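You operate a simulated robot arm through the tools that you are given. There is no shell and no other tool.

You run a simulated two-armed robot. Do the job below in one go: nothing can be reset, and whatever is moved stays where it is left.

TASK
Put one of the weights from the top of the brown table on the top of the front spool stack. Then take the orange clip from the yellow bay and leave it on the shelf under the drum. Then take the brass block on the yellow bay and put it away on the top of the die shelf. Keep to this order.
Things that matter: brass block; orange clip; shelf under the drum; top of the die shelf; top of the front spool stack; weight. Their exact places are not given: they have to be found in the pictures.

The check looks at the end state, three seconds after you hand in, the way a careful person would. Anything else that was tipped, shoved, dropped, spilled or broken makes it a failure.

THE ROBOT
Two 7-joint arms with two-finger grippers on one trunk, on a base that drives. Base frame: it is fixed to the floor where the robot stands at the start and does not move with it; the origin is under the middle of the robot, x ahead of it, y to its left, z up. Units: cm, rad, N and s.
The left shoulder is at the start at [2.4, 21.3, 108.1], the right one opposite. With the tool pointing down near the work surface each hand reaches from about 10 to 70 cm from the robot's upright axis, wherever it stands, measured 20 degrees to its own side. Places, roughly: brass block [475, -125, 50]; orange clip [475, -150, 50]; shelf under the drum [200, -380, 40]; top of the die shelf (34x18 cm) [-470, -18, 72]; top of the front spool stack (24x24 cm) [-54, -144, 94]. Payload 2.2 kg a hand.
The tool frame of a hand sits at the grasp point between the pads (the TCP): z along the fingers, y along the line on which they close. The tips reach 1.9 cm beyond it. The gripper opens to 11.6 cm. The gripper's body begins 7 cm behind the TCP.
Orientation is that of the tool frame in the base frame, as a unit quaternion [x, y, z, w]. With the fingers straight down and closing along the base's y, the tool's x points along the base's -x, its y along +y and its z along -z.

THE INTERFACE
- The arms move only by the tool nudge_tool. It takes "left_plan", "right_plan" or both (then of equal length, played together; a hand with none holds still); each is a list of rows, each an object (a shift or turn left out is 0, a gripper value left out holds the last) with "rot": the turn, a rotation vector about the base's x, y, z in units of 4 degrees (1.0 is 4 degrees), a list of three; "slide": the shift along the base's x, y, z in units of 25 mm (1.0 is 25 mm), a list of three; "hand": the finger opening in cm, from 0 to 11.6. In form: [{"rot": [rx, ry, rz], "slide": [dx, dy, dz], "hand": hand}, ...]. A call has 1 to 20 rows; each row shifts and turns the commanded pose from where the row before left it. A call with a number of a shift or a turn outside -1 to 1 is refused whole. Rows are played at 5 a second. More than 5 cm and 0.15 rad between two rows, or a gripper value outside its range, and nothing of the call is played. A pose out of reach is approached as far as the arm can. The call stops where the force on the tool passes 40 N (or 10 N more than at its start, if that is more) or the arm is blocked; 0.2 s more then pass. The fingers move at their own pace and stop on an object; they squeeze with about 36 N. The grip force told is the motor's: it shows also when the fingers shut on nothing. Time passes only in rows, and 0.2 s behind the last, so rows that do not move let the fingers close. It gives the time, the measured TCP pose, the force on the tool (base axes), the opening and the grip force at its end, in the units of the frame above (readings bear some noise), with the torque about the TCP (base axes, N m) and any sound that the robot's microphone picked up.
- Cameras (640 x 400 px; columns grow to the right, rows downward): "scene" is now at [12.25, -4.69, 125.59]; the picture's right is [-0.47, -0.88, 0.00], its down [-0.47, 0.25, -0.85] and it looks along [0.74, -0.40, -0.53] (base axes); focal length 284 px, centre (320, 200). "left" rides on the left gripper at [6.9, 1.5, -9.7] in its tool frame; the picture's right is [-0.21, 0.98, 0.00], its down [-0.76, -0.17, -0.63] and it looks along [-0.62, -0.14, 0.78] (tool axes); focal length 251 px, centre (320, 200). "right" rides on the right gripper at [6.9, -1.5, -9.7] in its tool frame; the picture's right is [0.21, 0.98, 0.00], its down [-0.76, 0.17, -0.63] and it looks along [-0.62, 0.14, 0.77] (tool axes); focal length 251 px, centre (320, 200).
- grab_frame(camera): a new picture of that camera. The clock stands still meanwhile.
- lift_body(by): slides the trunk up (or, below 0, down) by that many cm; the arms and the scene camera ride with it, the base frame stays. It gives what a move gives, with no picture.
- drive_base(legs): drives the robot by 1 to 6 legs, each [ahead, left, turn to the left] in cm, cm and rad, along the robot's own axes; the way and the turn of a leg run together, so that a leg with both is an arc; at most 150 cm and 3.142 rad a leg. The arms and the cameras ride along, it lands a little off, and it stops where it bumps. It gives what a move gives.
- pan_tilt(pan, tilt): turns the head with the scene camera to pan (to the left, within 1.396 rad either way) and tilt (down, from -0.506 to 1.204), counted from straight ahead of the robot. It gives what a move gives.
- pixel_to_xyz(camera, pixels): for up to 12 pixels [column, row] of the newest picture of that camera ("zoom" is the newest enlarged one), the place [x, y, z] in the base frame of the surface seen there, good to about 0.2 cm. The clock stands still meanwhile.
- close_up(camera, box): a new picture of the part [left, top, right, bottom] of that camera's present view, enlarged. The clock stands still meanwhile.
- hand_in(): hands the job in; it is judged then, once.

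Open the grippers and draw the arms clear of the work before you hand the job in, unless the task says otherwise.

The tools are called after "Request:" by a JSON object that holds its "name" and its "arguments". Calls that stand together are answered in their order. nudge_tool: Moves the arms, as the interface text tells. Its arguments: {"type":"object","properties":{"left_plan":{"type":"array","items":{"type":"object","properties":{"rot":{"type":"array","items":{"type":"number"}},"slide":{"type":"array","items":{"type":"number"}},"hand":{"type":"number"}}}},"right_plan":{"type":"array","items":{"type":"object","properties":{"rot":{"type":"array","items":{"type":"number"}},"slide":{"type":"array","items":{"type":"number"}},"hand":{"type":"number"}}}}},"required":[]} The other tools are called the same way: lift_body (by) slides the trunk up or down; drive_base (legs) drives the base; pan_tilt (pan, tilt) turns the head that bears the scene camera; grab_frame (camera) takes a picture; pixel_to_xyz (camera, pixels) gives the place of the surface under pixels of a picture; close_up (camera, box) takes an enlarged picture of a part of a camera's view; hand_in () hands the job in.

At the start:

```text
time_s: 0.0
left_tool_pos: [55.8, 1.67, 100.57]
left_tcp_rot: [0.0, 1.0, 0.0, 0.0]
left_force: [-0.5, 0.1, -0.1]
left_moment: [-0.03, -0.03, -0.01]
left_grip_width: 11.61
left_grip_force: 0.1
right_tool_pos: [45.42, -43.35, 100.68]
right_tcp_rot: [0.0, 1.0, 0.0, -0.001]
right_force: [0.1, -0.1, -0.1]
right_moment: [0.05, -0.04, 0.0]
right_grip_width: 11.62
right_grip_force: 0.1
trunk travel left (down, up): [-22.5, 26.5]
robot x, y, heading: [0.16, 0.29, 0.001]
head pan, tilt: [-0.494, 0.559]
```

scene: 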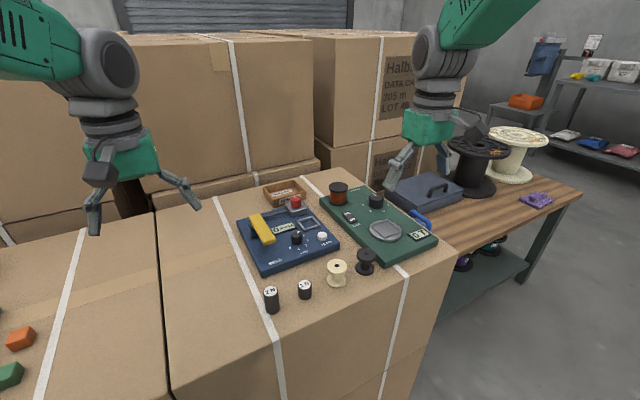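
right: 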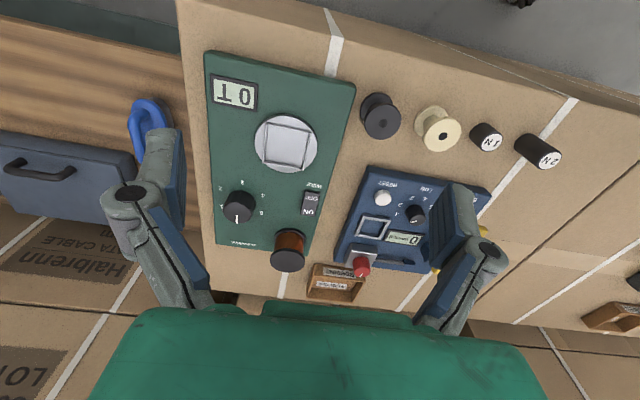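
left: 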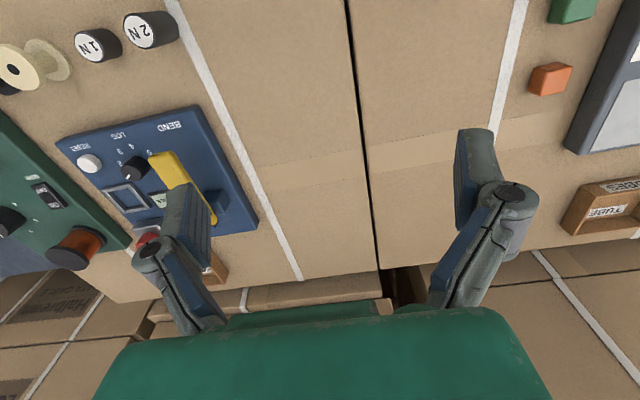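

The first view shows two black cylinders marked 1N/2N at about (271,299) and (304,289) on a cardboard-box bench, plus a wooden table to the right. I pan around to understand the room.

Request:
{"name": "pan_tilt", "arguments": {"pan": 0.5, "tilt": 0.5}}

Request:
{"name": "grab_frame", "arguments": {"camera": "scene"}}

Request:
{"name": "pan_tilt", "arguments": {"pan": -1.39, "tilt": 0.4}}

Request:
{"name": "grab_frame", "arguments": {"camera": "scene"}}

Request:
{"name": "pan_tilt", "arguments": {"pan": 1.39, "tilt": 0.3}}

Request:
{"name": "grab_frame", "arguments": {"camera": "scene"}}

```text
time_s: 1.3
left_tool_pos: [55.66, 1.73, 100.67]
left_tcp_rot: [0.0, 1.0, 0.0, 0.0]
left_force: [0.5, -1.0, 0.0]
left_moment: [-0.03, 0.0, 0.05]
left_grip_width: 11.59
left_grip_force: 0.1
right_tool_pos: [44.95, -43.19, 100.97]
right_tcp_rot: [0.0, 1.0, 0.0, 0.002]
right_force: [0.2, 0.2, -0.8]
right_moment: [0.0, -0.01, 0.04]
right_grip_width: 11.63
right_grip_force: 0.0
trunk travel left (down, up): [-22.5, 26.5]
robot x, y, heading: [0.52, -0.37, -0.001]
head pan, tilt: [0.499, 0.499]
```

```text
taken
```

scene: 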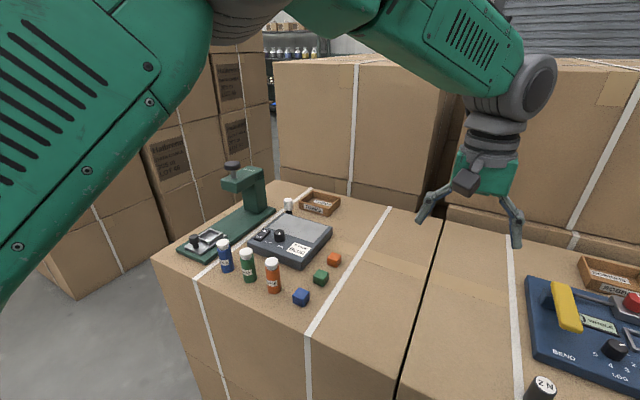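

```text
time_s: 3.1
left_tool_pos: [55.52, 1.76, 100.61]
left_tcp_rot: [0.0, 1.0, 0.0, 0.0]
left_force: [-0.2, -0.5, 0.2]
left_moment: [0.02, 0.03, -0.01]
left_grip_width: 11.58
left_grip_force: 0.1
right_tool_pos: [45.07, -43.26, 100.85]
right_tcp_rot: [0.0, 1.0, 0.0, 0.0]
right_force: [-0.1, -0.2, 0.1]
right_moment: [0.03, -0.01, -0.06]
right_grip_width: 11.61
right_grip_force: 0.0
trunk travel left (down, up): [-22.5, 26.5]
robot x, y, heading: [-0.01, 0.12, 0.001]
head pan, tilt: [-1.389, 0.4]
```

```text
taken
```

scene: 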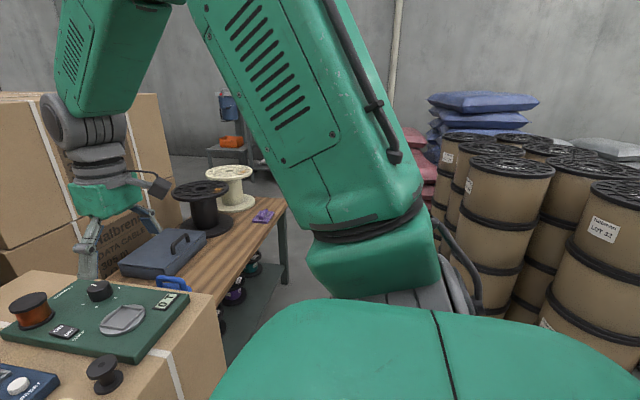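

```text
time_s: 5.6
left_tool_pos: [55.56, 1.98, 100.76]
left_tcp_rot: [0.0, 1.0, 0.0, 0.001]
left_force: [0.3, 0.1, 0.6]
left_moment: [0.03, 0.0, 0.01]
left_grip_width: 11.61
left_grip_force: 0.0
right_tool_pos: [45.04, -43.29, 101.02]
right_tcp_rot: [0.0, 1.0, 0.001, 0.001]
right_force: [0.0, -0.5, -0.3]
right_moment: [0.03, 0.0, -0.02]
right_grip_width: 11.62
right_grip_force: 0.2
trunk travel left (down, up): [-22.5, 26.5]
robot x, y, heading: [0.06, 0.29, 0.0]
head pan, tilt: [1.389, 0.3]
```

```text
taken
```

scene: 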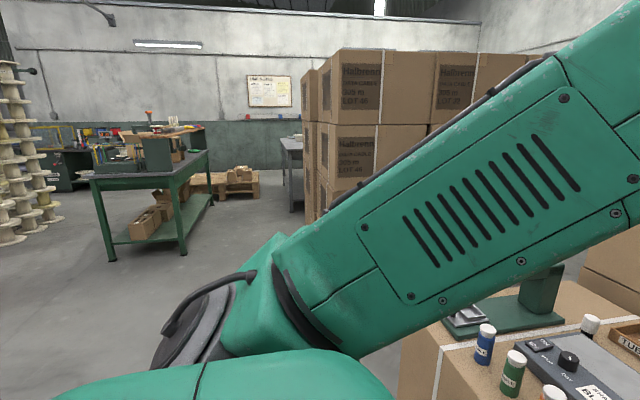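

I look more closely at the wooden table and the bench weights to settle which table bears weights.

Request:
{"name": "pan_tilt", "arguments": {"pan": -0.9, "tilt": 0.5}}

Request:
{"name": "grab_frame", "arguments": {"camera": "scene"}}

Request:
{"name": "close_up", "arguments": {"camera": "scene", "box": [200, 100, 520, 300]}}

Request:
{"name": "pan_tilt", "arguments": {"pan": -0.2, "tilt": 0.8}}

Request:
{"name": "grab_frame", "arguments": {"camera": "scene"}}

```text
time_s: 7.7
left_tool_pos: [55.52, 1.87, 100.65]
left_tcp_rot: [0.0, 1.0, -0.001, 0.0]
left_force: [0.4, -0.5, -0.2]
left_moment: [0.02, 0.04, -0.02]
left_grip_width: 11.6
left_grip_force: 0.1
right_tool_pos: [45.05, -43.2, 100.88]
right_tcp_rot: [0.0, 1.0, 0.001, 0.0]
right_force: [0.3, 0.1, 0.8]
right_moment: [0.0, -0.01, 0.0]
right_grip_width: 11.6
right_grip_force: 0.0
trunk travel left (down, up): [-22.5, 26.5]
robot x, y, heading: [0.06, 0.35, -0.003]
head pan, tilt: [-0.901, 0.499]
```

```text
taken
```

scene: 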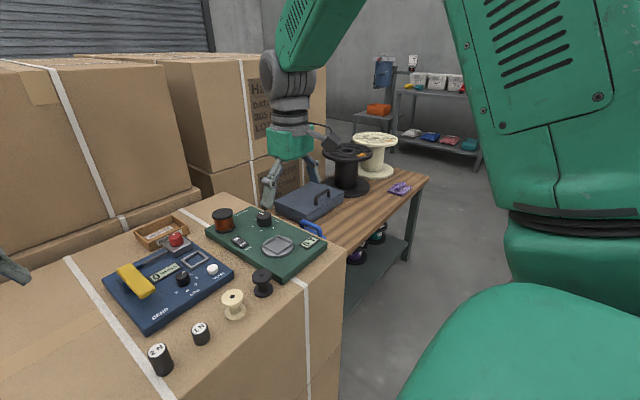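

```text
2.00 times, centred on (360, 200) of scene
```

zoom: 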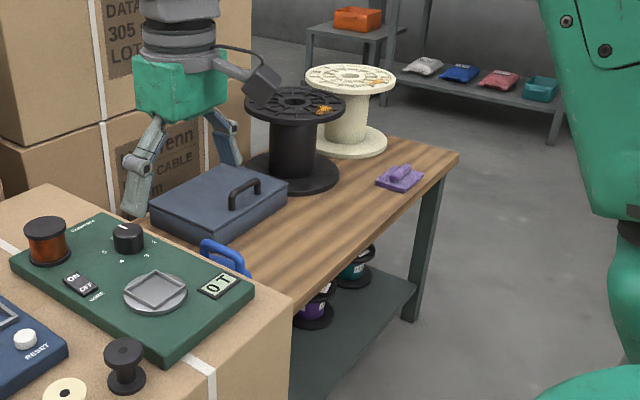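

```text
time_s: 8.8
left_tool_pos: [55.51, 1.8, 100.75]
left_tcp_rot: [0.0, 1.0, -0.001, 0.0]
left_force: [0.0, 0.0, 0.5]
left_moment: [0.02, 0.03, 0.0]
left_grip_width: 11.58
left_grip_force: 0.0
right_tool_pos: [45.15, -43.18, 100.98]
right_tcp_rot: [-0.001, 1.0, 0.0, 0.001]
right_force: [-1.3, -0.8, -0.7]
right_moment: [0.01, -0.01, 0.01]
right_grip_width: 11.6
right_grip_force: 0.2
trunk travel left (down, up): [-22.5, 26.5]
robot x, y, heading: [0.16, -0.24, -0.003]
head pan, tilt: [-0.201, 0.799]
```

```text
taken
```

scene: 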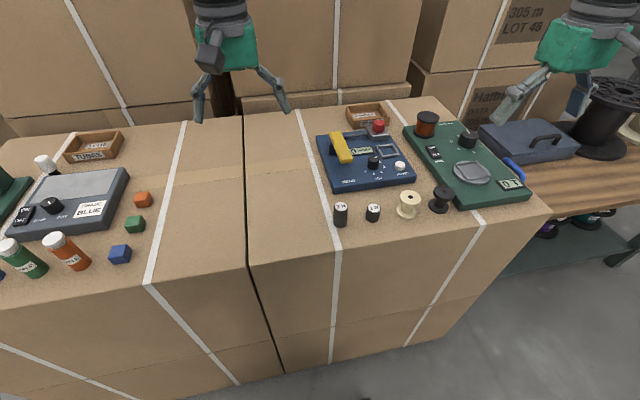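

The bench's brown top has the 2N at (341,213) and 1N at (373,212). I measure their places.

Request:
{"name": "pixel_to_xyz", "arguments": {"camera": "scene", "pixels": [[341, 206], [341, 218], [341, 227], [373, 207], [373, 215], [373, 222], [320, 225], [408, 200], [395, 225], [408, 212]]}}

Request:
{"name": "close_up", "arguments": {"camera": "scene", "box": [300, 160, 460, 260]}}

```text
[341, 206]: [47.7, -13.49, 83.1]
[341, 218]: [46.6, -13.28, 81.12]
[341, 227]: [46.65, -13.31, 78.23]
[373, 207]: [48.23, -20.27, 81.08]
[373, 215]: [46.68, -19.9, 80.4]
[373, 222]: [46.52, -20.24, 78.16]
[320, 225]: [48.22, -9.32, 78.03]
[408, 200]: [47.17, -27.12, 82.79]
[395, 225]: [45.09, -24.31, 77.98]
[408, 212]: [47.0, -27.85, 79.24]
```

```text
4.00 times, centred on (380, 210) of scene
```

zoom: 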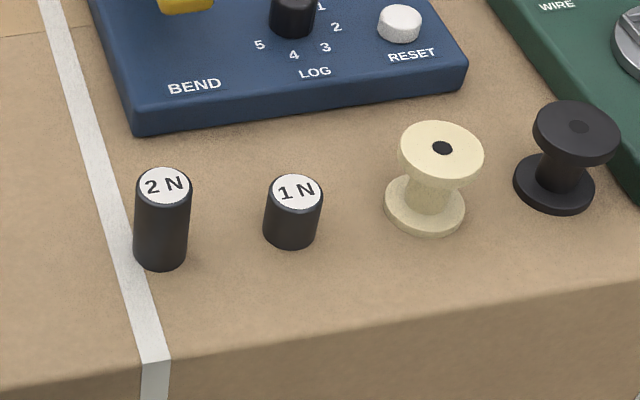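

2N weight: axis about (48.1,-13.4), from z 78 to 83. I bring the right hand above it while moving the left hand aside.

Request:
{"name": "nudge_tool", "arguments": {"right_plan": [{"slide": [0.1, 1, 0], "hand": 6}, {"slide": [0.1, 1, 0]}, {"slide": [0.1, 1, 0]}, {"slide": [0.1, 1, 0]}, {"slide": [0.1, 1, 0]}, {"slide": [0.1, 1, 0]}, {"slide": [0.1, 1, 0]}, {"slide": [0.1, 1, 0]}, {"slide": [0.1, 1, 0]}, {"slide": [0.1, 1, 0]}, {"slide": [0.1, 1, 0]}, {"slide": [0.1, 0.9, 0]}], "left_plan": [{"slide": [-0.2, 0.7, 0]}, {"slide": [-0.2, 0.7, 0]}, {"slide": [-0.2, 0.7, 0]}, {"slide": [-0.2, 0.7, 0]}, {"slide": [-0.2, 0.7, 0]}, {"slide": [-0.2, 0.7, 0]}, {"slide": [-0.2, 0.7, 0]}, {"slide": [-0.2, 0.7, 0]}, {"slide": [0, 0.7, 0]}, {"slide": [0, 0.7, 0]}, {"slide": [0, 0.7, 0]}, {"slide": [0, 0.7, 0]}]}}

Request:
{"name": "grab_frame", "arguments": {"camera": "right"}}

Request:
{"name": "grab_frame", "arguments": {"camera": "scene"}}

```text
time_s: 11.4
left_tool_pos: [51.48, 23.16, 100.86]
left_tcp_rot: [0.0, 1.0, -0.002, 0.001]
left_force: [-1.1, -0.7, -0.8]
left_moment: [-0.02, 0.05, -0.01]
left_grip_width: 11.61
left_grip_force: 0.0
right_tool_pos: [48.3, -13.11, 100.94]
right_tcp_rot: [0.001, 1.0, -0.002, 0.002]
right_force: [0.2, 0.5, 0.8]
right_moment: [0.0, -0.02, 0.0]
right_grip_width: 5.99
right_grip_force: 0.0
trunk travel left (down, up): [-22.5, 26.5]
robot x, y, heading: [-0.03, -0.01, -0.002]
head pan, tilt: [-0.201, 0.799]
```

```text
taken
```

right: 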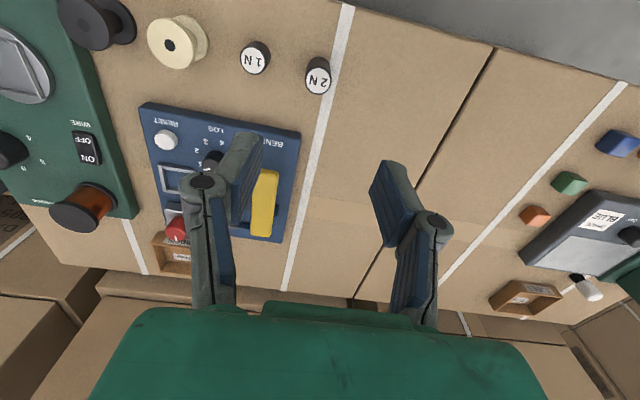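

```text
taken
```

scene: 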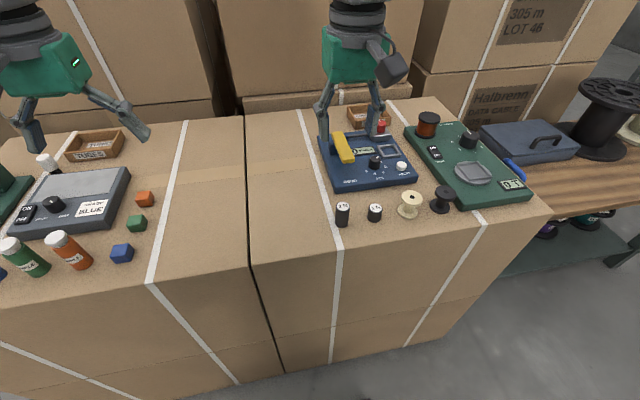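

I cross-check the weight's place from the right camera at (317,75).

Request:
{"name": "pixel_to_xyz", "arguments": {"camera": "right", "pixels": [[308, 78], [317, 72], [325, 66], [317, 83], [317, 64], [253, 60], [300, 95]]}}

Request:
{"name": "close_up", "arguments": {"camera": "right", "box": [240, 25, 400, 125]}}

```text
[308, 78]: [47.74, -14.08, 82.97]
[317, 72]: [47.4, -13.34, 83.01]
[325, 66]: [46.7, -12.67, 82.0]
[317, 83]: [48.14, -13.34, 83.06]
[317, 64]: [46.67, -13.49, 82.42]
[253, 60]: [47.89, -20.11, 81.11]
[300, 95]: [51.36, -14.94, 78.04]
```

```text
4.00 times, centred on (320, 75) of right
```

zoom: 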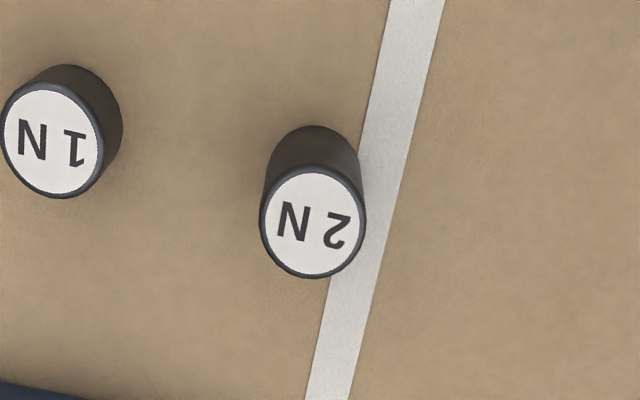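

Weight axis (48.0,-13.4), radius about 1.4. I descend over it with a 6 cm opening, then close.

Request:
{"name": "nudge_tool", "arguments": {"right_plan": [{"slide": [-0.1, -0.1, -1]}, {"slide": [0, 0, -1]}, {"slide": [0, 0, -1]}, {"slide": [0, 0, -1]}, {"slide": [0, 0, -1]}, {"slide": [0, 0, -1]}, {"slide": [0, 0, -1]}, {"slide": [0, 0, -0.5]}, {"slide": [0, 0, -0.5]}]}}

Request:
{"name": "grab_frame", "arguments": {"camera": "right"}}

```text
time_s: 13.4
left_tool_pos: [51.5, 22.91, 100.87]
left_tcp_rot: [0.0, 1.0, -0.001, 0.001]
left_force: [0.2, 0.4, 0.2]
left_moment: [-0.01, -0.01, 0.0]
left_grip_width: 11.59
left_grip_force: 0.0
right_tool_pos: [47.91, -13.49, 80.95]
right_tcp_rot: [0.0, 1.0, -0.001, 0.001]
right_force: [0.1, 0.7, 0.2]
right_moment: [0.0, 0.0, 0.01]
right_grip_width: 5.98
right_grip_force: 0.0
trunk travel left (down, up): [-22.5, 26.5]
robot x, y, heading: [0.12, -0.1, 0.006]
head pan, tilt: [-0.201, 0.799]
```

```text
taken
```

right: 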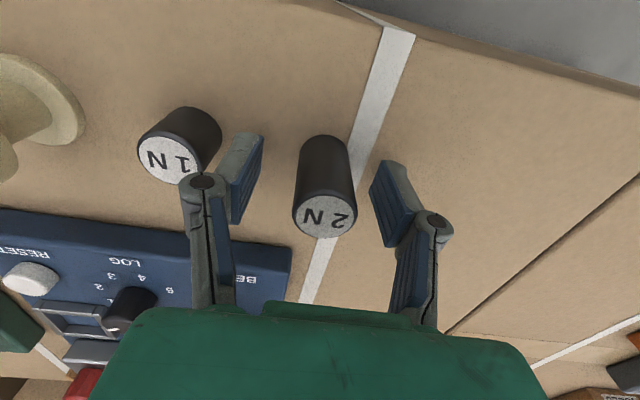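

The weight at (325,190) stands between the fingers. I close the fingers and let them settle, then lift.

Request:
{"name": "nudge_tool", "arguments": {"right_plan": [{"hand": 4}, {"hand": 3.2}, {"hand": 1.5}, {}, {}, {}]}}

Request:
{"name": "nudge_tool", "arguments": {"right_plan": [{"slide": [0, 0, 0.3]}, {"slide": [0, 0, 0.6]}, {"slide": [0, 0, 1]}, {"slide": [0, 0, 1]}, {"slide": [0, 0, 1]}, {"slide": [0, 0, 1]}, {"slide": [0, 0, 1]}, {"slide": [0, 0, 1]}, {"slide": [0, 0, 1]}, {"slide": [0, 0, 1]}]}}

Request:
{"name": "grab_frame", "arguments": {"camera": "right"}}

Request:
{"name": "grab_frame", "arguments": {"camera": "scene"}}

```text
time_s: 14.8
left_tool_pos: [51.38, 22.95, 100.88]
left_tcp_rot: [0.0, 1.0, 0.0, 0.001]
left_force: [-0.8, 0.1, -0.5]
left_moment: [0.0, 0.02, -0.02]
left_grip_width: 11.6
left_grip_force: 0.0
right_tool_pos: [47.75, -13.59, 80.98]
right_tcp_rot: [0.0, 1.0, -0.001, 0.001]
right_force: [0.3, -0.2, -0.7]
right_moment: [-0.04, 0.01, 0.0]
right_grip_width: 2.8
right_grip_force: 36.0
trunk travel left (down, up): [-22.5, 26.5]
robot x, y, heading: [0.02, 0.07, 0.001]
head pan, tilt: [-0.201, 0.799]
```

```text
time_s: 17.0
left_tool_pos: [51.5, 22.94, 100.97]
left_tcp_rot: [0.0, 1.0, -0.001, 0.001]
left_force: [1.1, -0.9, 0.1]
left_moment: [-0.03, 0.01, -0.01]
left_grip_width: 11.62
left_grip_force: 0.1
right_tool_pos: [47.81, -13.5, 103.31]
right_tcp_rot: [0.0, 1.0, -0.001, 0.001]
right_force: [0.1, 0.5, -0.1]
right_moment: [-0.01, 0.0, -0.05]
right_grip_width: 1.49
right_grip_force: 0.1
trunk travel left (down, up): [-22.5, 26.5]
robot x, y, heading: [-0.22, 0.2, 0.002]
head pan, tilt: [-0.201, 0.799]
```

```text
taken
```

right: 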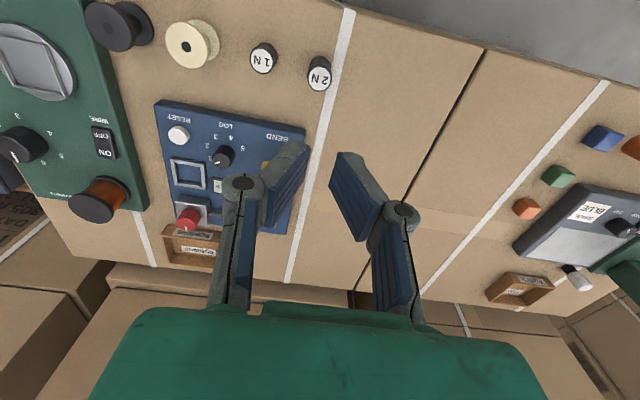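

```text
taken
```

scene: 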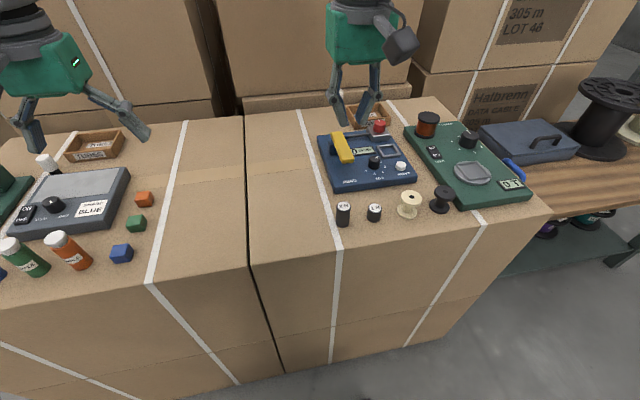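

The opening reads 1.49 cm and the picture shows the 2N still standing at (319,75): it slipped out. I remeasure where it stands now.

Request:
{"name": "close_up", "arguments": {"camera": "right", "box": [240, 25, 400, 125]}}

Request:
{"name": "pixel_to_xyz", "arguments": {"camera": "zoom", "pixels": [[320, 180], [320, 220], [320, 160], [320, 235], [280, 205], [355, 205], [320, 140]]}}

```text
4.00 times, centred on (320, 75) of right
```

zoom: 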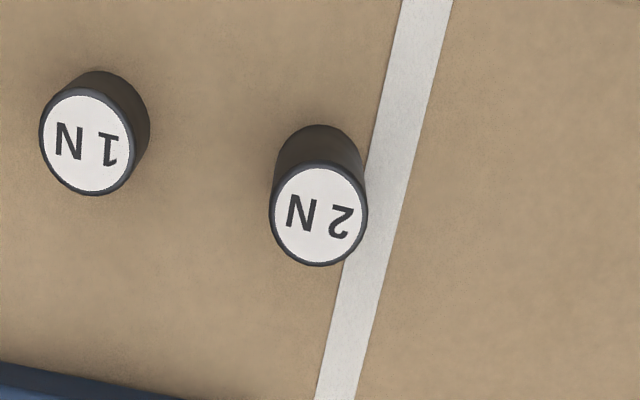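

```text
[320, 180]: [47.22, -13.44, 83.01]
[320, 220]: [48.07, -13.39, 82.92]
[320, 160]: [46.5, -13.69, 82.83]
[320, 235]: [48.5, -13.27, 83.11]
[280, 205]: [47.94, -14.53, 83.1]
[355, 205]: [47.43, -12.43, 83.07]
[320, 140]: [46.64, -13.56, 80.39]
```

Axis about (47.9,-13.45), still upright. I go down again, a touch lower, and close fully with the command at 0 for a firm squeeze.

Request:
{"name": "nudge_tool", "arguments": {"right_plan": [{"slide": [0.04, 0, -1], "hand": 6}, {"slide": [0, 0, -1]}, {"slide": [0, 0, -1]}, {"slide": [0, 0, -1]}, {"slide": [0, 0, -1]}, {"slide": [0, 0, -1]}, {"slide": [0, 0, -1]}, {"slide": [0, 0, -1]}, {"slide": [0, 0, -0.5]}, {"slide": [0, 0, -0.5]}, {"slide": [0, 0, -0.08]}, {"hand": 3.5}, {"hand": 0}, {}, {}, {}, {}]}}

Request:
{"name": "nudge_tool", "arguments": {"right_plan": [{"slide": [0, 0, 0.1], "hand": 0}, {"slide": [0, 0, 0.2]}, {"slide": [0, 0, 0.2]}, {"slide": [0, 0, 0.3]}, {}]}}

Request:
{"name": "grab_frame", "arguments": {"camera": "right"}}

```text
time_s: 20.6
left_tool_pos: [51.46, 22.89, 100.96]
left_tcp_rot: [0.001, 1.0, -0.001, 0.0]
left_force: [1.7, -0.9, -0.1]
left_moment: [0.01, 0.0, 0.01]
left_grip_width: 11.58
left_grip_force: 0.0
right_tool_pos: [47.92, -13.39, 80.42]
right_tcp_rot: [0.0, 1.0, -0.001, 0.001]
right_force: [-0.2, -0.6, 0.3]
right_moment: [-0.04, 0.0, -0.02]
right_grip_width: 2.82
right_grip_force: 36.0
trunk travel left (down, up): [-22.5, 26.5]
robot x, y, heading: [-0.16, -0.01, -0.0]
head pan, tilt: [-0.201, 0.799]
```

```text
time_s: 21.8
left_tool_pos: [51.55, 22.89, 100.94]
left_tcp_rot: [0.0, 1.0, -0.001, 0.0]
left_force: [-0.1, 0.7, 0.4]
left_moment: [-0.03, 0.0, -0.02]
left_grip_width: 11.62
left_grip_force: 0.1
right_tool_pos: [47.85, -13.44, 82.58]
right_tcp_rot: [-0.001, 1.0, -0.001, 0.002]
right_force: [0.8, 0.3, -1.8]
right_moment: [0.01, -0.01, -0.01]
right_grip_width: 2.83
right_grip_force: 36.1
trunk travel left (down, up): [-22.5, 26.5]
robot x, y, heading: [-0.24, 0.25, 0.001]
head pan, tilt: [-0.201, 0.799]
```

```text
taken
```

right: 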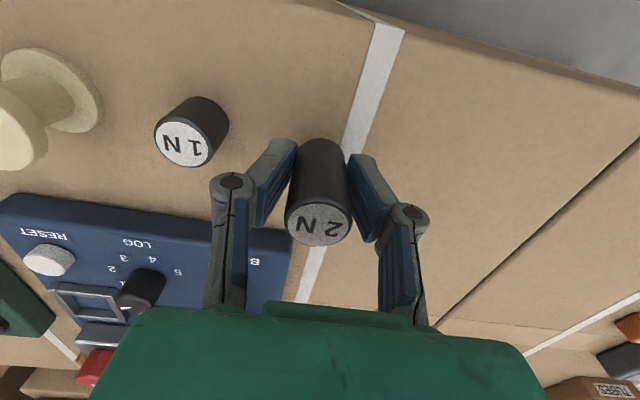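

Now the weight is held (opening 2.83, grip 36, about -2 N load). I raise it gently and check again.

Request:
{"name": "nudge_tool", "arguments": {"right_plan": [{"slide": [0, 0, 0.4]}, {"slide": [0, 0, 0.5]}, {"slide": [0, 0, 0.5]}, {"slide": [0, 0, 0.5]}, {"slide": [0, 0, 0.5]}, {"slide": [0, 0, 0.5]}, {"slide": [0, 0, 0.5]}, {"slide": [0, 0, 0.5]}, {"slide": [0, 0, 0.5]}, {"slide": [0, 0, 0.5]}, {"slide": [0, 0, 0.5]}, {"slide": [0, 0, 0.5]}, {"slide": [0, 0, 0.5]}, {"slide": [0, 0, 0.5]}, {"slide": [0, 0, 0.5]}, {"slide": [0, 0, 0.5]}, {"slide": [0, 0, 0.3]}]}}

Request:
{"name": "grab_frame", "arguments": {"camera": "right"}}

```text
time_s: 25.4
left_tool_pos: [51.47, 22.9, 100.91]
left_tcp_rot: [0.0, 1.0, -0.001, 0.001]
left_force: [-0.5, -0.2, 0.3]
left_moment: [0.01, 0.0, 0.03]
left_grip_width: 11.59
left_grip_force: 0.0
right_tool_pos: [48.03, -13.51, 103.11]
right_tcp_rot: [0.0, 1.0, 0.0, 0.001]
right_force: [0.9, -0.1, -1.9]
right_moment: [-0.01, -0.06, 0.03]
right_grip_width: 2.81
right_grip_force: 35.9
trunk travel left (down, up): [-22.5, 26.5]
robot x, y, heading: [-0.01, 0.18, 0.004]
head pan, tilt: [-0.201, 0.799]
```

```text
taken
```

right: 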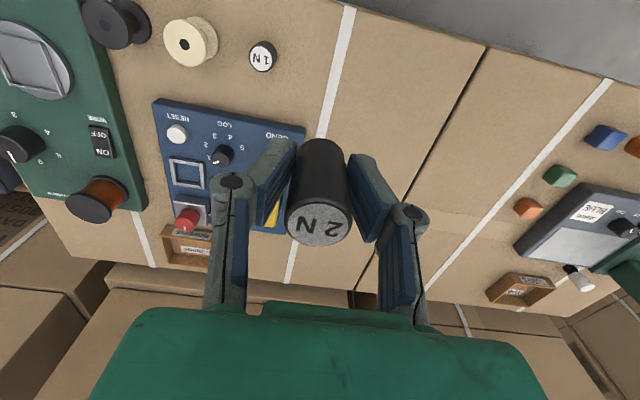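

The 2N is firmly held. I look right/back to find the spool stack at about (-54,-144).

Request:
{"name": "pan_tilt", "arguments": {"pan": -1.39, "tilt": 0.3}}

Request:
{"name": "grab_frame", "arguments": {"camera": "scene"}}

Request:
{"name": "pixel_to_xyz", "arguments": {"camera": "scene", "pixels": [[520, 160], [575, 150], [450, 130], [480, 100], [600, 250], [560, 200]]}}

```text
time_s: 26.8
left_tool_pos: [51.49, 22.94, 100.99]
left_tcp_rot: [0.0, 1.0, 0.0, 0.001]
left_force: [-0.1, 0.2, -0.2]
left_moment: [-0.06, 0.0, 0.01]
left_grip_width: 11.6
left_grip_force: 0.0
right_tool_pos: [48.06, -13.51, 103.1]
right_tcp_rot: [-0.001, 1.0, -0.001, 0.001]
right_force: [-0.1, 0.5, -2.4]
right_moment: [0.03, -0.02, 0.02]
right_grip_width: 2.84
right_grip_force: 35.5
trunk travel left (down, up): [-22.5, 26.5]
robot x, y, heading: [0.13, 0.17, -0.005]
head pan, tilt: [-1.389, 0.3]
```

```text
taken
```

scene: 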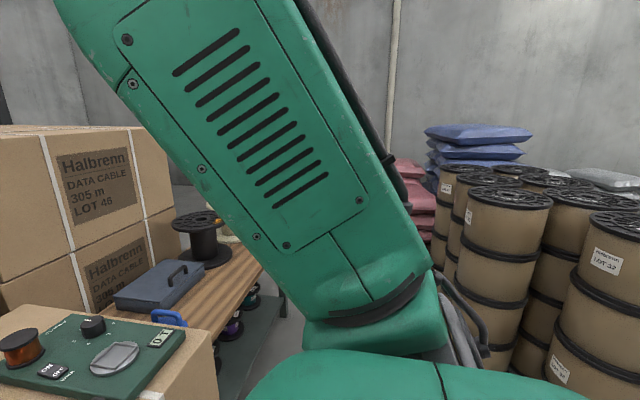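

```text
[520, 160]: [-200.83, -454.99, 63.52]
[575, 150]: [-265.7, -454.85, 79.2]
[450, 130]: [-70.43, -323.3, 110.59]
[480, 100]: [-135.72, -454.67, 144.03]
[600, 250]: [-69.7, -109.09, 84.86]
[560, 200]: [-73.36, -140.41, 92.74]
```

I measure the tops of the spool stacks seen around (510,197), (465,178), (585,200), (620,225).

Request:
{"name": "pixel_to_xyz", "arguments": {"camera": "scene", "pixels": [[510, 197], [495, 200], [468, 178], [590, 200], [625, 225], [525, 170], [555, 182], [510, 205], [470, 210], [540, 200], [620, 190]]}}

Request:
{"name": "close_up", "arguments": {"camera": "scene", "box": [420, 140, 640, 278]}}

```text
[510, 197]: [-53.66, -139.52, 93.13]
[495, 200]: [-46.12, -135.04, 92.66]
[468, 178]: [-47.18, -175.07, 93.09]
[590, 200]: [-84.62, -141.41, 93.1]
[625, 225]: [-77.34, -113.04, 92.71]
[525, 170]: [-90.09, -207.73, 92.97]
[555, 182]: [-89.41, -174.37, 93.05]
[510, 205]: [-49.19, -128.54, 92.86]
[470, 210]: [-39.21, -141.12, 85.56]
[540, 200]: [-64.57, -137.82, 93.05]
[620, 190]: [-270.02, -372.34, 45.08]
```

```text
2.90 times, centred on (530, 209) of scene
```

zoom: 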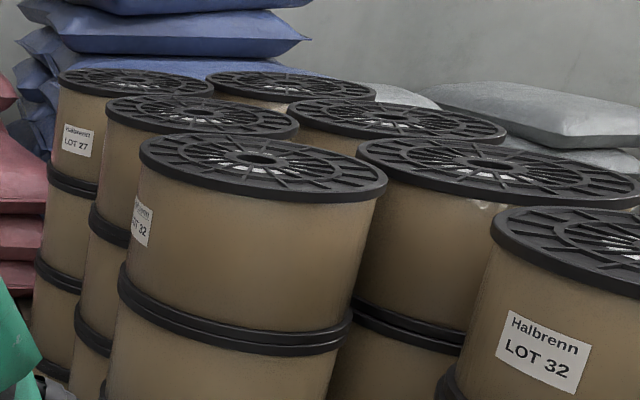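

The front stack (top z≈93, centre ≈(-54,-144)) has a spoked black flange. I retract both hands toward the body before driving.

Request:
{"name": "nudge_tool", "arguments": {"right_plan": [{"slide": [-0.3, -0.2, 0]}, {"slide": [-0.6, -0.5, 0]}, {"slide": [-0.6, -0.5, 0]}, {"slide": [-0.6, -0.5, 0]}, {"slide": [-0.6, -0.5, 0]}, {"slide": [-0.6, -0.5, 0]}, {"slide": [-0.6, -0.5, 0]}, {"slide": [-0.6, -0.5, 0]}, {"slide": [-0.6, -0.5, 0]}, {"slide": [-0.6, -0.5, 0]}, {"slide": [-0.6, -0.5, 0]}, {"slide": [-0.3, -0.2, 0]}], "left_plan": [{"slide": [-0.3, 0, 0]}, {"slide": [-0.7, 0, 0]}, {"slide": [-0.7, 0, 0]}, {"slide": [-0.7, 0, 0]}, {"slide": [-0.7, 0, 0]}, {"slide": [-0.7, 0, 0]}, {"slide": [-0.7, 0, 0]}, {"slide": [-0.7, 0, 0]}, {"slide": [-0.7, 0, 0]}, {"slide": [-0.7, 0, 0]}, {"slide": [-0.7, 0, 0]}, {"slide": [-0.3, 0, 0]}]}}

Request:
{"name": "lift_body", "arguments": {"by": 12}}

Request:
{"name": "pan_tilt", "arguments": {"pan": -1.39, "tilt": 0.6}}

Request:
{"name": "grab_frame", "arguments": {"camera": "scene"}}

Request:
{"name": "grab_frame", "arguments": {"camera": "right"}}

```text
time_s: 29.4
left_tool_pos: [32.48, 22.8, 100.63]
left_tcp_rot: [0.0, 1.0, 0.0, 0.002]
left_force: [0.4, -0.1, 0.4]
left_moment: [-0.05, -0.02, 0.01]
left_grip_width: 11.59
left_grip_force: 0.0
right_tool_pos: [31.4, -27.1, 103.03]
right_tcp_rot: [0.0, 1.0, 0.001, 0.0]
right_force: [0.1, 1.3, -2.9]
right_moment: [0.01, -0.02, -0.06]
right_grip_width: 2.83
right_grip_force: 35.7
trunk travel left (down, up): [-22.5, 26.5]
robot x, y, heading: [-0.06, 0.06, 0.003]
head pan, tilt: [-1.389, 0.3]
```

```text
time_s: 30.9
left_tool_pos: [32.67, 22.81, 112.68]
left_tcp_rot: [0.0, 1.0, -0.001, 0.001]
left_force: [1.0, 0.7, -0.3]
left_moment: [-0.01, -0.01, -0.01]
left_grip_width: 11.61
left_grip_force: 0.1
right_tool_pos: [31.34, -27.27, 115.0]
right_tcp_rot: [-0.001, 1.0, 0.001, 0.001]
right_force: [-1.1, 0.4, -2.4]
right_moment: [0.0, 0.0, 0.0]
right_grip_width: 2.84
right_grip_force: 36.0
trunk travel left (down, up): [-34.5, 14.5]
robot x, y, heading: [-0.07, 0.15, 0.005]
head pan, tilt: [-1.389, 0.3]
```

```text
time_s: 31.7
left_tool_pos: [32.65, 22.82, 112.72]
left_tcp_rot: [0.001, 1.0, 0.0, 0.001]
left_force: [-0.8, 0.0, -0.5]
left_moment: [-0.03, 0.0, 0.02]
left_grip_width: 11.64
left_grip_force: 0.1
right_tool_pos: [31.38, -27.17, 115.15]
right_tcp_rot: [0.0, 1.0, 0.001, 0.001]
right_force: [0.3, -0.1, -1.9]
right_moment: [0.01, -0.02, 0.03]
right_grip_width: 2.86
right_grip_force: 35.6
trunk travel left (down, up): [-34.5, 14.5]
robot x, y, heading: [-0.3, 0.04, 0.003]
head pan, tilt: [-1.389, 0.6]
```

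```text
taken
```

scene: 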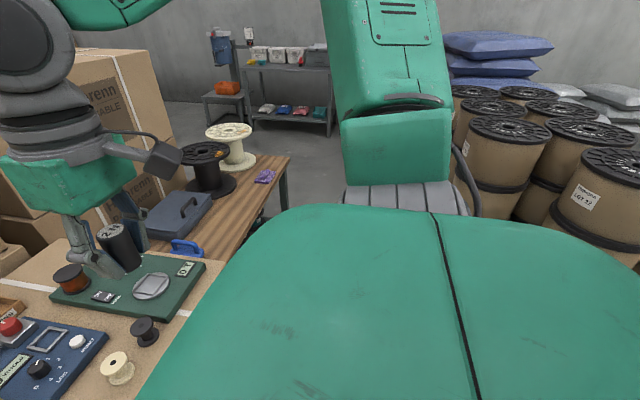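

```text
taken
```

right: 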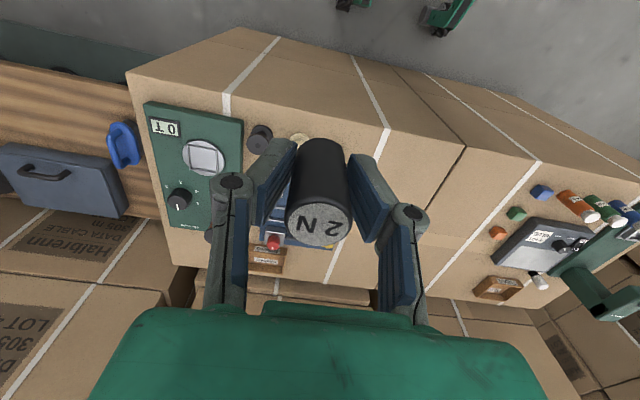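

The path is mostly open to the right. I back up slightly and turn right in small steps, checking for bumps.

Request:
{"name": "drive_base", "arguments": {"legs": [[-10, 0, 0], [0, 0, -0.8]]}}

Request:
{"name": "pan_tilt", "arguments": {"pan": -1.0, "tilt": 0.6}}

Request:
{"name": "grab_frame", "arguments": {"camera": "scene"}}

Request:
{"name": "grab_frame", "arguments": {"camera": "right"}}

```text
time_s: 34.9
left_tool_pos: [28.75, -7.26, 112.68]
left_tcp_rot: [0.386, 0.922, 0.0, 0.001]
left_force: [-0.2, 0.2, -0.2]
left_moment: [-0.03, 0.01, 0.0]
left_grip_width: 11.6
left_grip_force: 0.1
right_tool_pos: [-7.71, -41.41, 115.0]
right_tcp_rot: [0.387, 0.922, 0.0, 0.001]
right_force: [0.3, 0.1, -2.3]
right_moment: [-0.01, -0.01, -0.01]
right_grip_width: 2.83
right_grip_force: 36.1
trunk travel left (down, up): [-34.5, 14.5]
robot x, y, heading: [-10.12, -0.2, -0.795]
head pan, tilt: [-1.389, 0.6]
```

```text
time_s: 35.8
left_tool_pos: [28.67, -7.14, 112.65]
left_tcp_rot: [0.387, 0.922, -0.001, 0.002]
left_force: [0.8, 0.8, 0.4]
left_moment: [0.0, 0.0, 0.0]
left_grip_width: 11.59
left_grip_force: 0.1
right_tool_pos: [-7.83, -41.35, 115.03]
right_tcp_rot: [0.387, 0.922, -0.001, 0.001]
right_force: [0.4, -0.1, -2.2]
right_moment: [0.03, -0.03, 0.02]
right_grip_width: 2.84
right_grip_force: 36.2
trunk travel left (down, up): [-34.5, 14.5]
robot x, y, heading: [-10.38, -0.06, -0.794]
head pan, tilt: [-1.0, 0.6]
```

```text
taken
```

scene: 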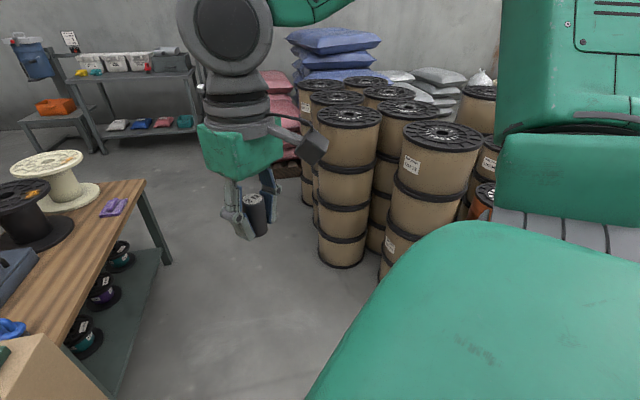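

```text
taken
```

right: 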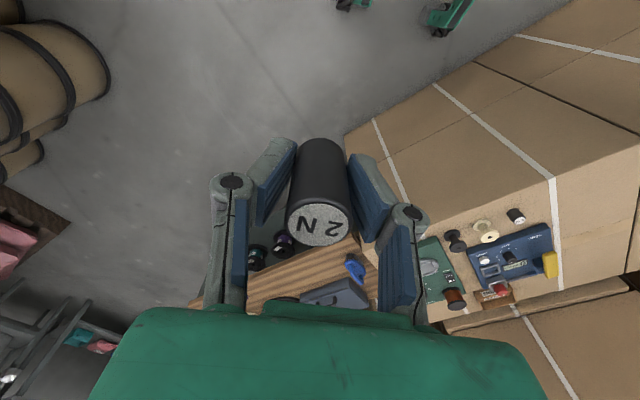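

I measure the floor layout: table corner (145,185), stack tops (348,117), (442,137) and base positions.

Request:
{"name": "pixel_to_xyz", "arguments": {"camera": "scene", "pixels": [[143, 184], [165, 262], [348, 117], [320, 120], [380, 120], [348, 106], [348, 127], [440, 137], [342, 262], [320, 245], [310, 205], [440, 150]]}}

Request:
{"name": "close_up", "arguments": {"camera": "scene", "box": [290, 60, 510, 198]}}

```text
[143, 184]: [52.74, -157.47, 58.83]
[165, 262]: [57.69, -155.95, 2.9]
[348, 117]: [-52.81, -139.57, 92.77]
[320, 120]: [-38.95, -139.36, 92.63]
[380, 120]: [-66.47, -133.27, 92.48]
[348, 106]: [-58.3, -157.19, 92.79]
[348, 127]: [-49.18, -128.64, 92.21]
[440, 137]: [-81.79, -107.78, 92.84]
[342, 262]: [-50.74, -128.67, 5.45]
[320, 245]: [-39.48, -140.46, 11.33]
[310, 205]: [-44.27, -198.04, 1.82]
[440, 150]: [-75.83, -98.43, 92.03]
```

```text
2.90 times, centred on (400, 129) of scene
```

zoom: 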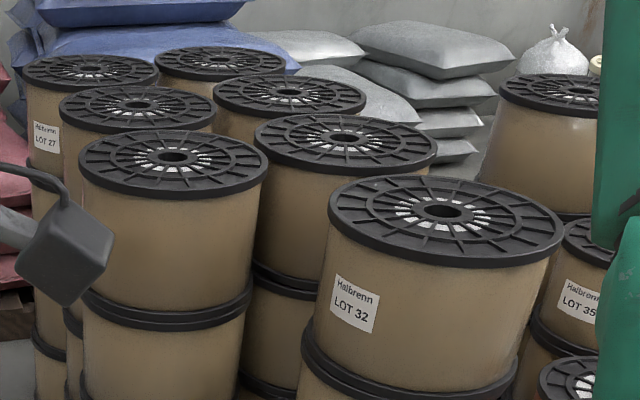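

The centre of the stack top is about (-54,-143), z 92.7. I turn right, drive along the clear corridor and stop about 60 cm from it.

Request:
{"name": "drive_base", "arguments": {"legs": [[0, 0, -0.775], [88, -2, 0], [0, 0, -0.35]]}}

Request:
{"name": "pan_tilt", "arguments": {"pan": -0.35, "tilt": 0.7}}

Request:
{"name": "grab_frame", "arguments": {"camera": "scene"}}

Request:
{"name": "grab_frame", "arguments": {"camera": "right"}}

```text
time_s: 43.5
left_tool_pos: [-1.07, -126.47, 112.72]
left_tcp_rot: [0.819, 0.574, -0.002, 0.0]
left_force: [0.3, -0.4, -1.0]
left_moment: [0.03, 0.0, 0.0]
left_grip_width: 11.61
left_grip_force: 0.0
right_tool_pos: [-47.65, -108.33, 115.06]
right_tcp_rot: [0.819, 0.574, -0.002, 0.0]
right_force: [1.1, 0.7, -1.8]
right_moment: [0.03, 0.0, 0.02]
right_grip_width: 2.82
right_grip_force: 35.8
trunk travel left (down, up): [-34.5, 14.5]
robot x, y, heading: [-11.73, -88.03, -1.914]
head pan, tilt: [-1.0, 0.6]
```

```text
time_s: 44.6
left_tool_pos: [-1.16, -126.24, 112.78]
left_tcp_rot: [0.819, 0.574, -0.002, 0.0]
left_force: [0.4, -0.3, 0.1]
left_moment: [0.05, 0.02, -0.02]
left_grip_width: 11.61
left_grip_force: 0.1
right_tool_pos: [-47.75, -108.25, 115.13]
right_tcp_rot: [0.819, 0.574, -0.003, 0.001]
right_force: [0.5, 0.2, -1.5]
right_moment: [-0.03, -0.02, 0.05]
right_grip_width: 2.81
right_grip_force: 36.5
trunk travel left (down, up): [-34.5, 14.5]
robot x, y, heading: [-11.74, -87.82, -1.919]
head pan, tilt: [-0.351, 0.7]
```

```text
taken
```

scene: 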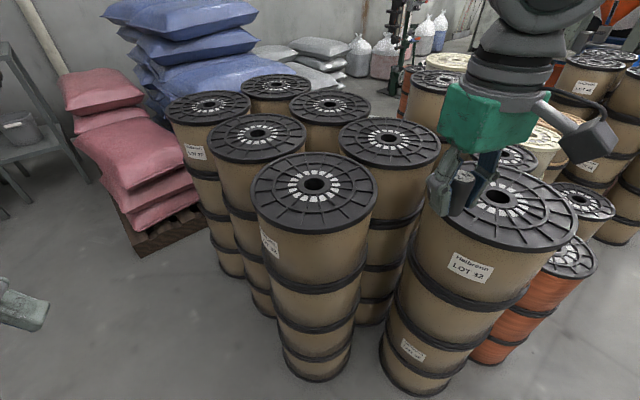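

```text
taken
```

right: 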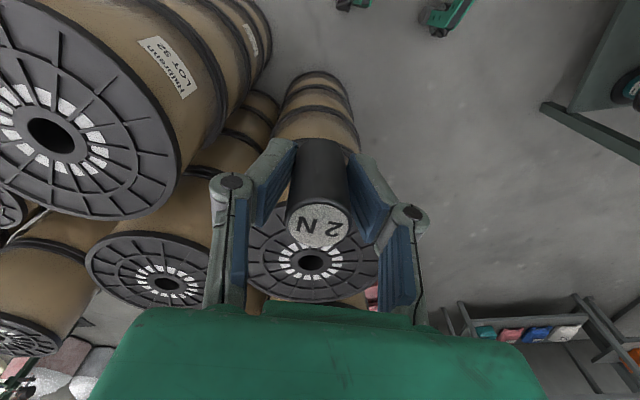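

The stack's top is at (314,185) in the scene view. I zoom on it to see the surface relief and holes.

Request:
{"name": "close_up", "arguments": {"camera": "scene", "box": [234, 135, 394, 235]}}

Request:
{"name": "pixel_to_xyz", "arguments": {"camera": "zoom", "pixels": [[320, 198], [80, 220], [565, 190], [315, 75], [310, 370], [320, 260], [340, 310], [310, 300], [240, 250], [400, 250], [450, 200], [200, 280]]}}

```text
4.00 times, centred on (314, 185) of scene
```

zoom: 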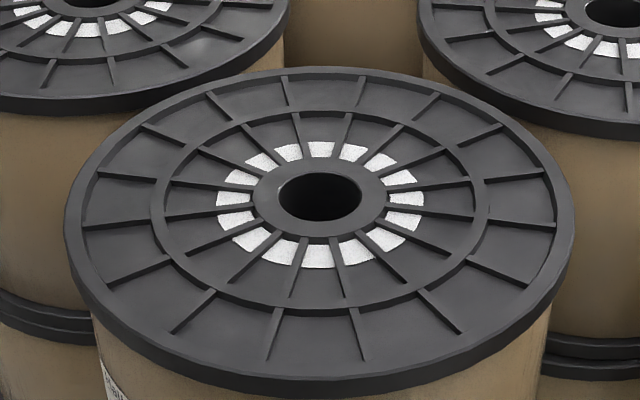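

```text
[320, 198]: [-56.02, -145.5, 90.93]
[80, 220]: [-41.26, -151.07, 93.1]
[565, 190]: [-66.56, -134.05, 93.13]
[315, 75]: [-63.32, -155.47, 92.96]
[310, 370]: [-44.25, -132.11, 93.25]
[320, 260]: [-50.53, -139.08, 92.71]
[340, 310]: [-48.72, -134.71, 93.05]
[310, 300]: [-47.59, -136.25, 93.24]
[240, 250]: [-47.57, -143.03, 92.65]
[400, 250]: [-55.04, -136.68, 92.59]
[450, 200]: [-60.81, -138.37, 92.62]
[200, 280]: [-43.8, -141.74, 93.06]
```

The flange has ribs at z≈93.1 and recessed panels at z≈92.65; an outer panel between ribs (about 4x4.6 cm) can take the 2.8 cm weight flat. I measure the panel nearest me between ribs (273,330) and (358,330).

Request:
{"name": "pixel_to_xyz", "arguments": {"camera": "zoom", "pixels": [[315, 330], [280, 310], [266, 355], [353, 310], [363, 358], [315, 305], [315, 362], [295, 330], [340, 330], [315, 320], [315, 345], [315, 312]]}}

```text
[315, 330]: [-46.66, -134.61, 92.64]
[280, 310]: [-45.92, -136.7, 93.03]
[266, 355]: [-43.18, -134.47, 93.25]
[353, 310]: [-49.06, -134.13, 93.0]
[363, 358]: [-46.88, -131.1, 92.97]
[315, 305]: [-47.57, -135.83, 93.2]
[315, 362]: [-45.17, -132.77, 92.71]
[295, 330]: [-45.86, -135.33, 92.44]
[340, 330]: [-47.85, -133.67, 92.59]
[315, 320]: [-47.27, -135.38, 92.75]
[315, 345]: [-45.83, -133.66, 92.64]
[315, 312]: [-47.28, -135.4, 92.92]
```

Panel centre about (-46.1,-134.0), floor z 92.65. The weight bottom sits 2.4 cm below the TCP, so I move over the panel and stop about 4 cm above contact.

Request:
{"name": "nudge_tool", "arguments": {"right_plan": [{"slide": [0.03, -0.4, 0]}, {"slide": [0.06, -0.9, -0.3]}, {"slide": [0.06, -0.9, -0.5]}, {"slide": [0.06, -0.9, -0.5]}, {"slide": [0.06, -0.9, -0.6]}, {"slide": [0.06, -0.9, -0.6]}, {"slide": [0.06, -0.9, -0.6]}, {"slide": [0.06, -0.9, -0.6]}, {"slide": [0.06, -0.9, -0.6]}, {"slide": [0.06, -0.9, -0.6]}, {"slide": [0.06, -0.9, -0.6]}, {"slide": [0.06, -0.7, -0.6]}, {"slide": [0.03, -0.2, -0.2]}, {}]}}

Request:
{"name": "grab_frame", "arguments": {"camera": "right"}}

Request:
{"name": "grab_frame", "arguments": {"camera": "scene"}}

```text
time_s: 47.6
left_tool_pos: [-0.91, -126.27, 112.74]
left_tcp_rot: [0.819, 0.574, -0.004, 0.001]
left_force: [0.6, -0.3, 0.0]
left_moment: [0.01, -0.03, 0.0]
left_grip_width: 11.6
left_grip_force: 0.0
right_tool_pos: [-45.77, -133.99, 99.32]
right_tcp_rot: [0.819, 0.574, -0.003, 0.001]
right_force: [0.2, 0.5, -2.0]
right_moment: [-0.02, -0.01, 0.01]
right_grip_width: 2.85
right_grip_force: 36.1
trunk travel left (down, up): [-34.5, 14.5]
robot x, y, heading: [-11.52, -88.39, -1.916]
head pan, tilt: [-0.351, 0.7]
```

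```text
taken
```

right: 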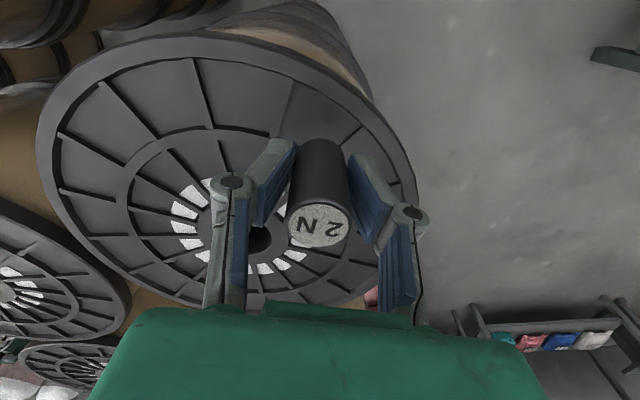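

```text
taken
```

scene: 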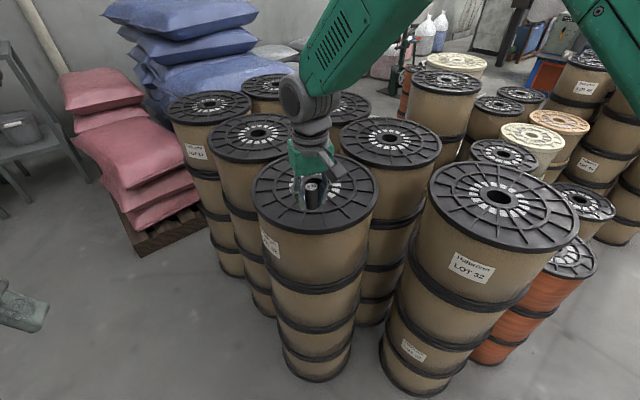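

I lower to about 1.3 cm above contact and recheck alignment with the ribs.

Request:
{"name": "nudge_tool", "arguments": {"right_plan": [{"slide": [-0.1, 0, -0.4]}, {"slide": [0, 0, -0.4]}, {"slide": [0, 0, -0.36]}, {}]}}

Request:
{"name": "close_up", "arguments": {"camera": "scene", "box": [234, 135, 394, 235]}}

Request:
{"name": "grab_frame", "arguments": {"camera": "right"}}

```text
time_s: 48.6
left_tool_pos: [-0.95, -126.25, 112.67]
left_tcp_rot: [0.819, 0.574, -0.002, 0.001]
left_force: [-0.8, 0.9, 0.3]
left_moment: [0.0, -0.03, -0.02]
left_grip_width: 11.59
left_grip_force: 0.0
right_tool_pos: [-46.07, -133.97, 96.52]
right_tcp_rot: [0.819, 0.574, -0.003, 0.001]
right_force: [-0.2, 0.3, -1.5]
right_moment: [0.02, -0.02, 0.01]
right_grip_width: 2.82
right_grip_force: 36.6
trunk travel left (down, up): [-34.5, 14.5]
robot x, y, heading: [-11.42, -88.2, -1.92]
head pan, tilt: [-0.351, 0.7]
```

```text
4.00 times, centred on (314, 185) of scene
```

zoom: 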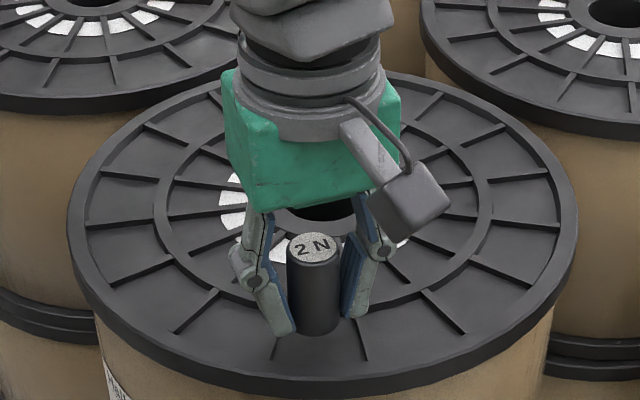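

```text
taken
```

right: 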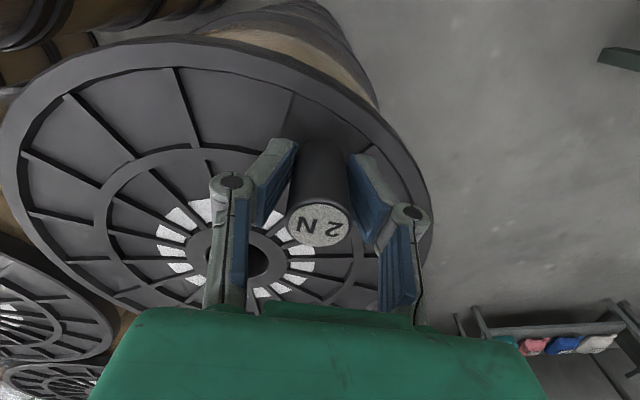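

TCP (-46.07,-133.97) lies on the panel centre. I lower in small steps until just at contact.

Request:
{"name": "nudge_tool", "arguments": {"right_plan": [{"slide": [0, 0, -0.2]}, {"slide": [0, 0, -0.2]}, {"slide": [0, 0, -0.1]}, {"slide": [0, 0, -0.06]}, {}]}}

Request:
{"name": "close_up", "arguments": {"camera": "scene", "box": [274, 165, 354, 215]}}

```text
time_s: 49.8
left_tool_pos: [-0.95, -126.15, 112.99]
left_tcp_rot: [0.818, 0.575, -0.003, 0.001]
left_force: [-1.5, -0.2, 0.2]
left_moment: [0.01, 0.02, 0.01]
left_grip_width: 11.61
left_grip_force: 0.0
right_tool_pos: [-46.15, -133.99, 95.5]
right_tcp_rot: [0.819, 0.574, -0.006, 0.004]
right_force: [-7.0, -2.5, 37.6]
right_moment: [0.02, 0.18, 0.01]
right_grip_width: 2.87
right_grip_force: 36.2
trunk travel left (down, up): [-34.5, 14.5]
robot x, y, heading: [-11.15, -87.9, -1.918]
head pan, tilt: [-0.351, 0.7]
```

```text
8.00 times, centred on (314, 190) of scene
```

zoom: 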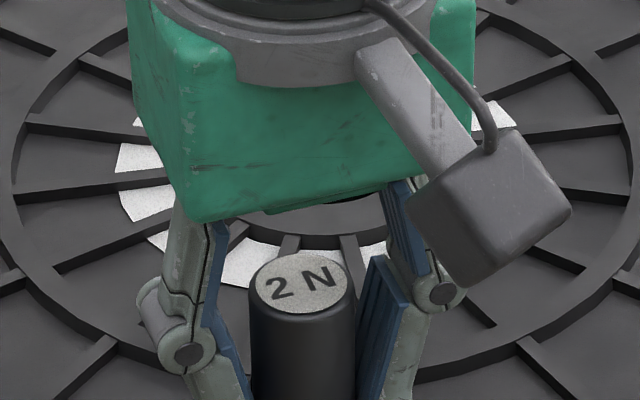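

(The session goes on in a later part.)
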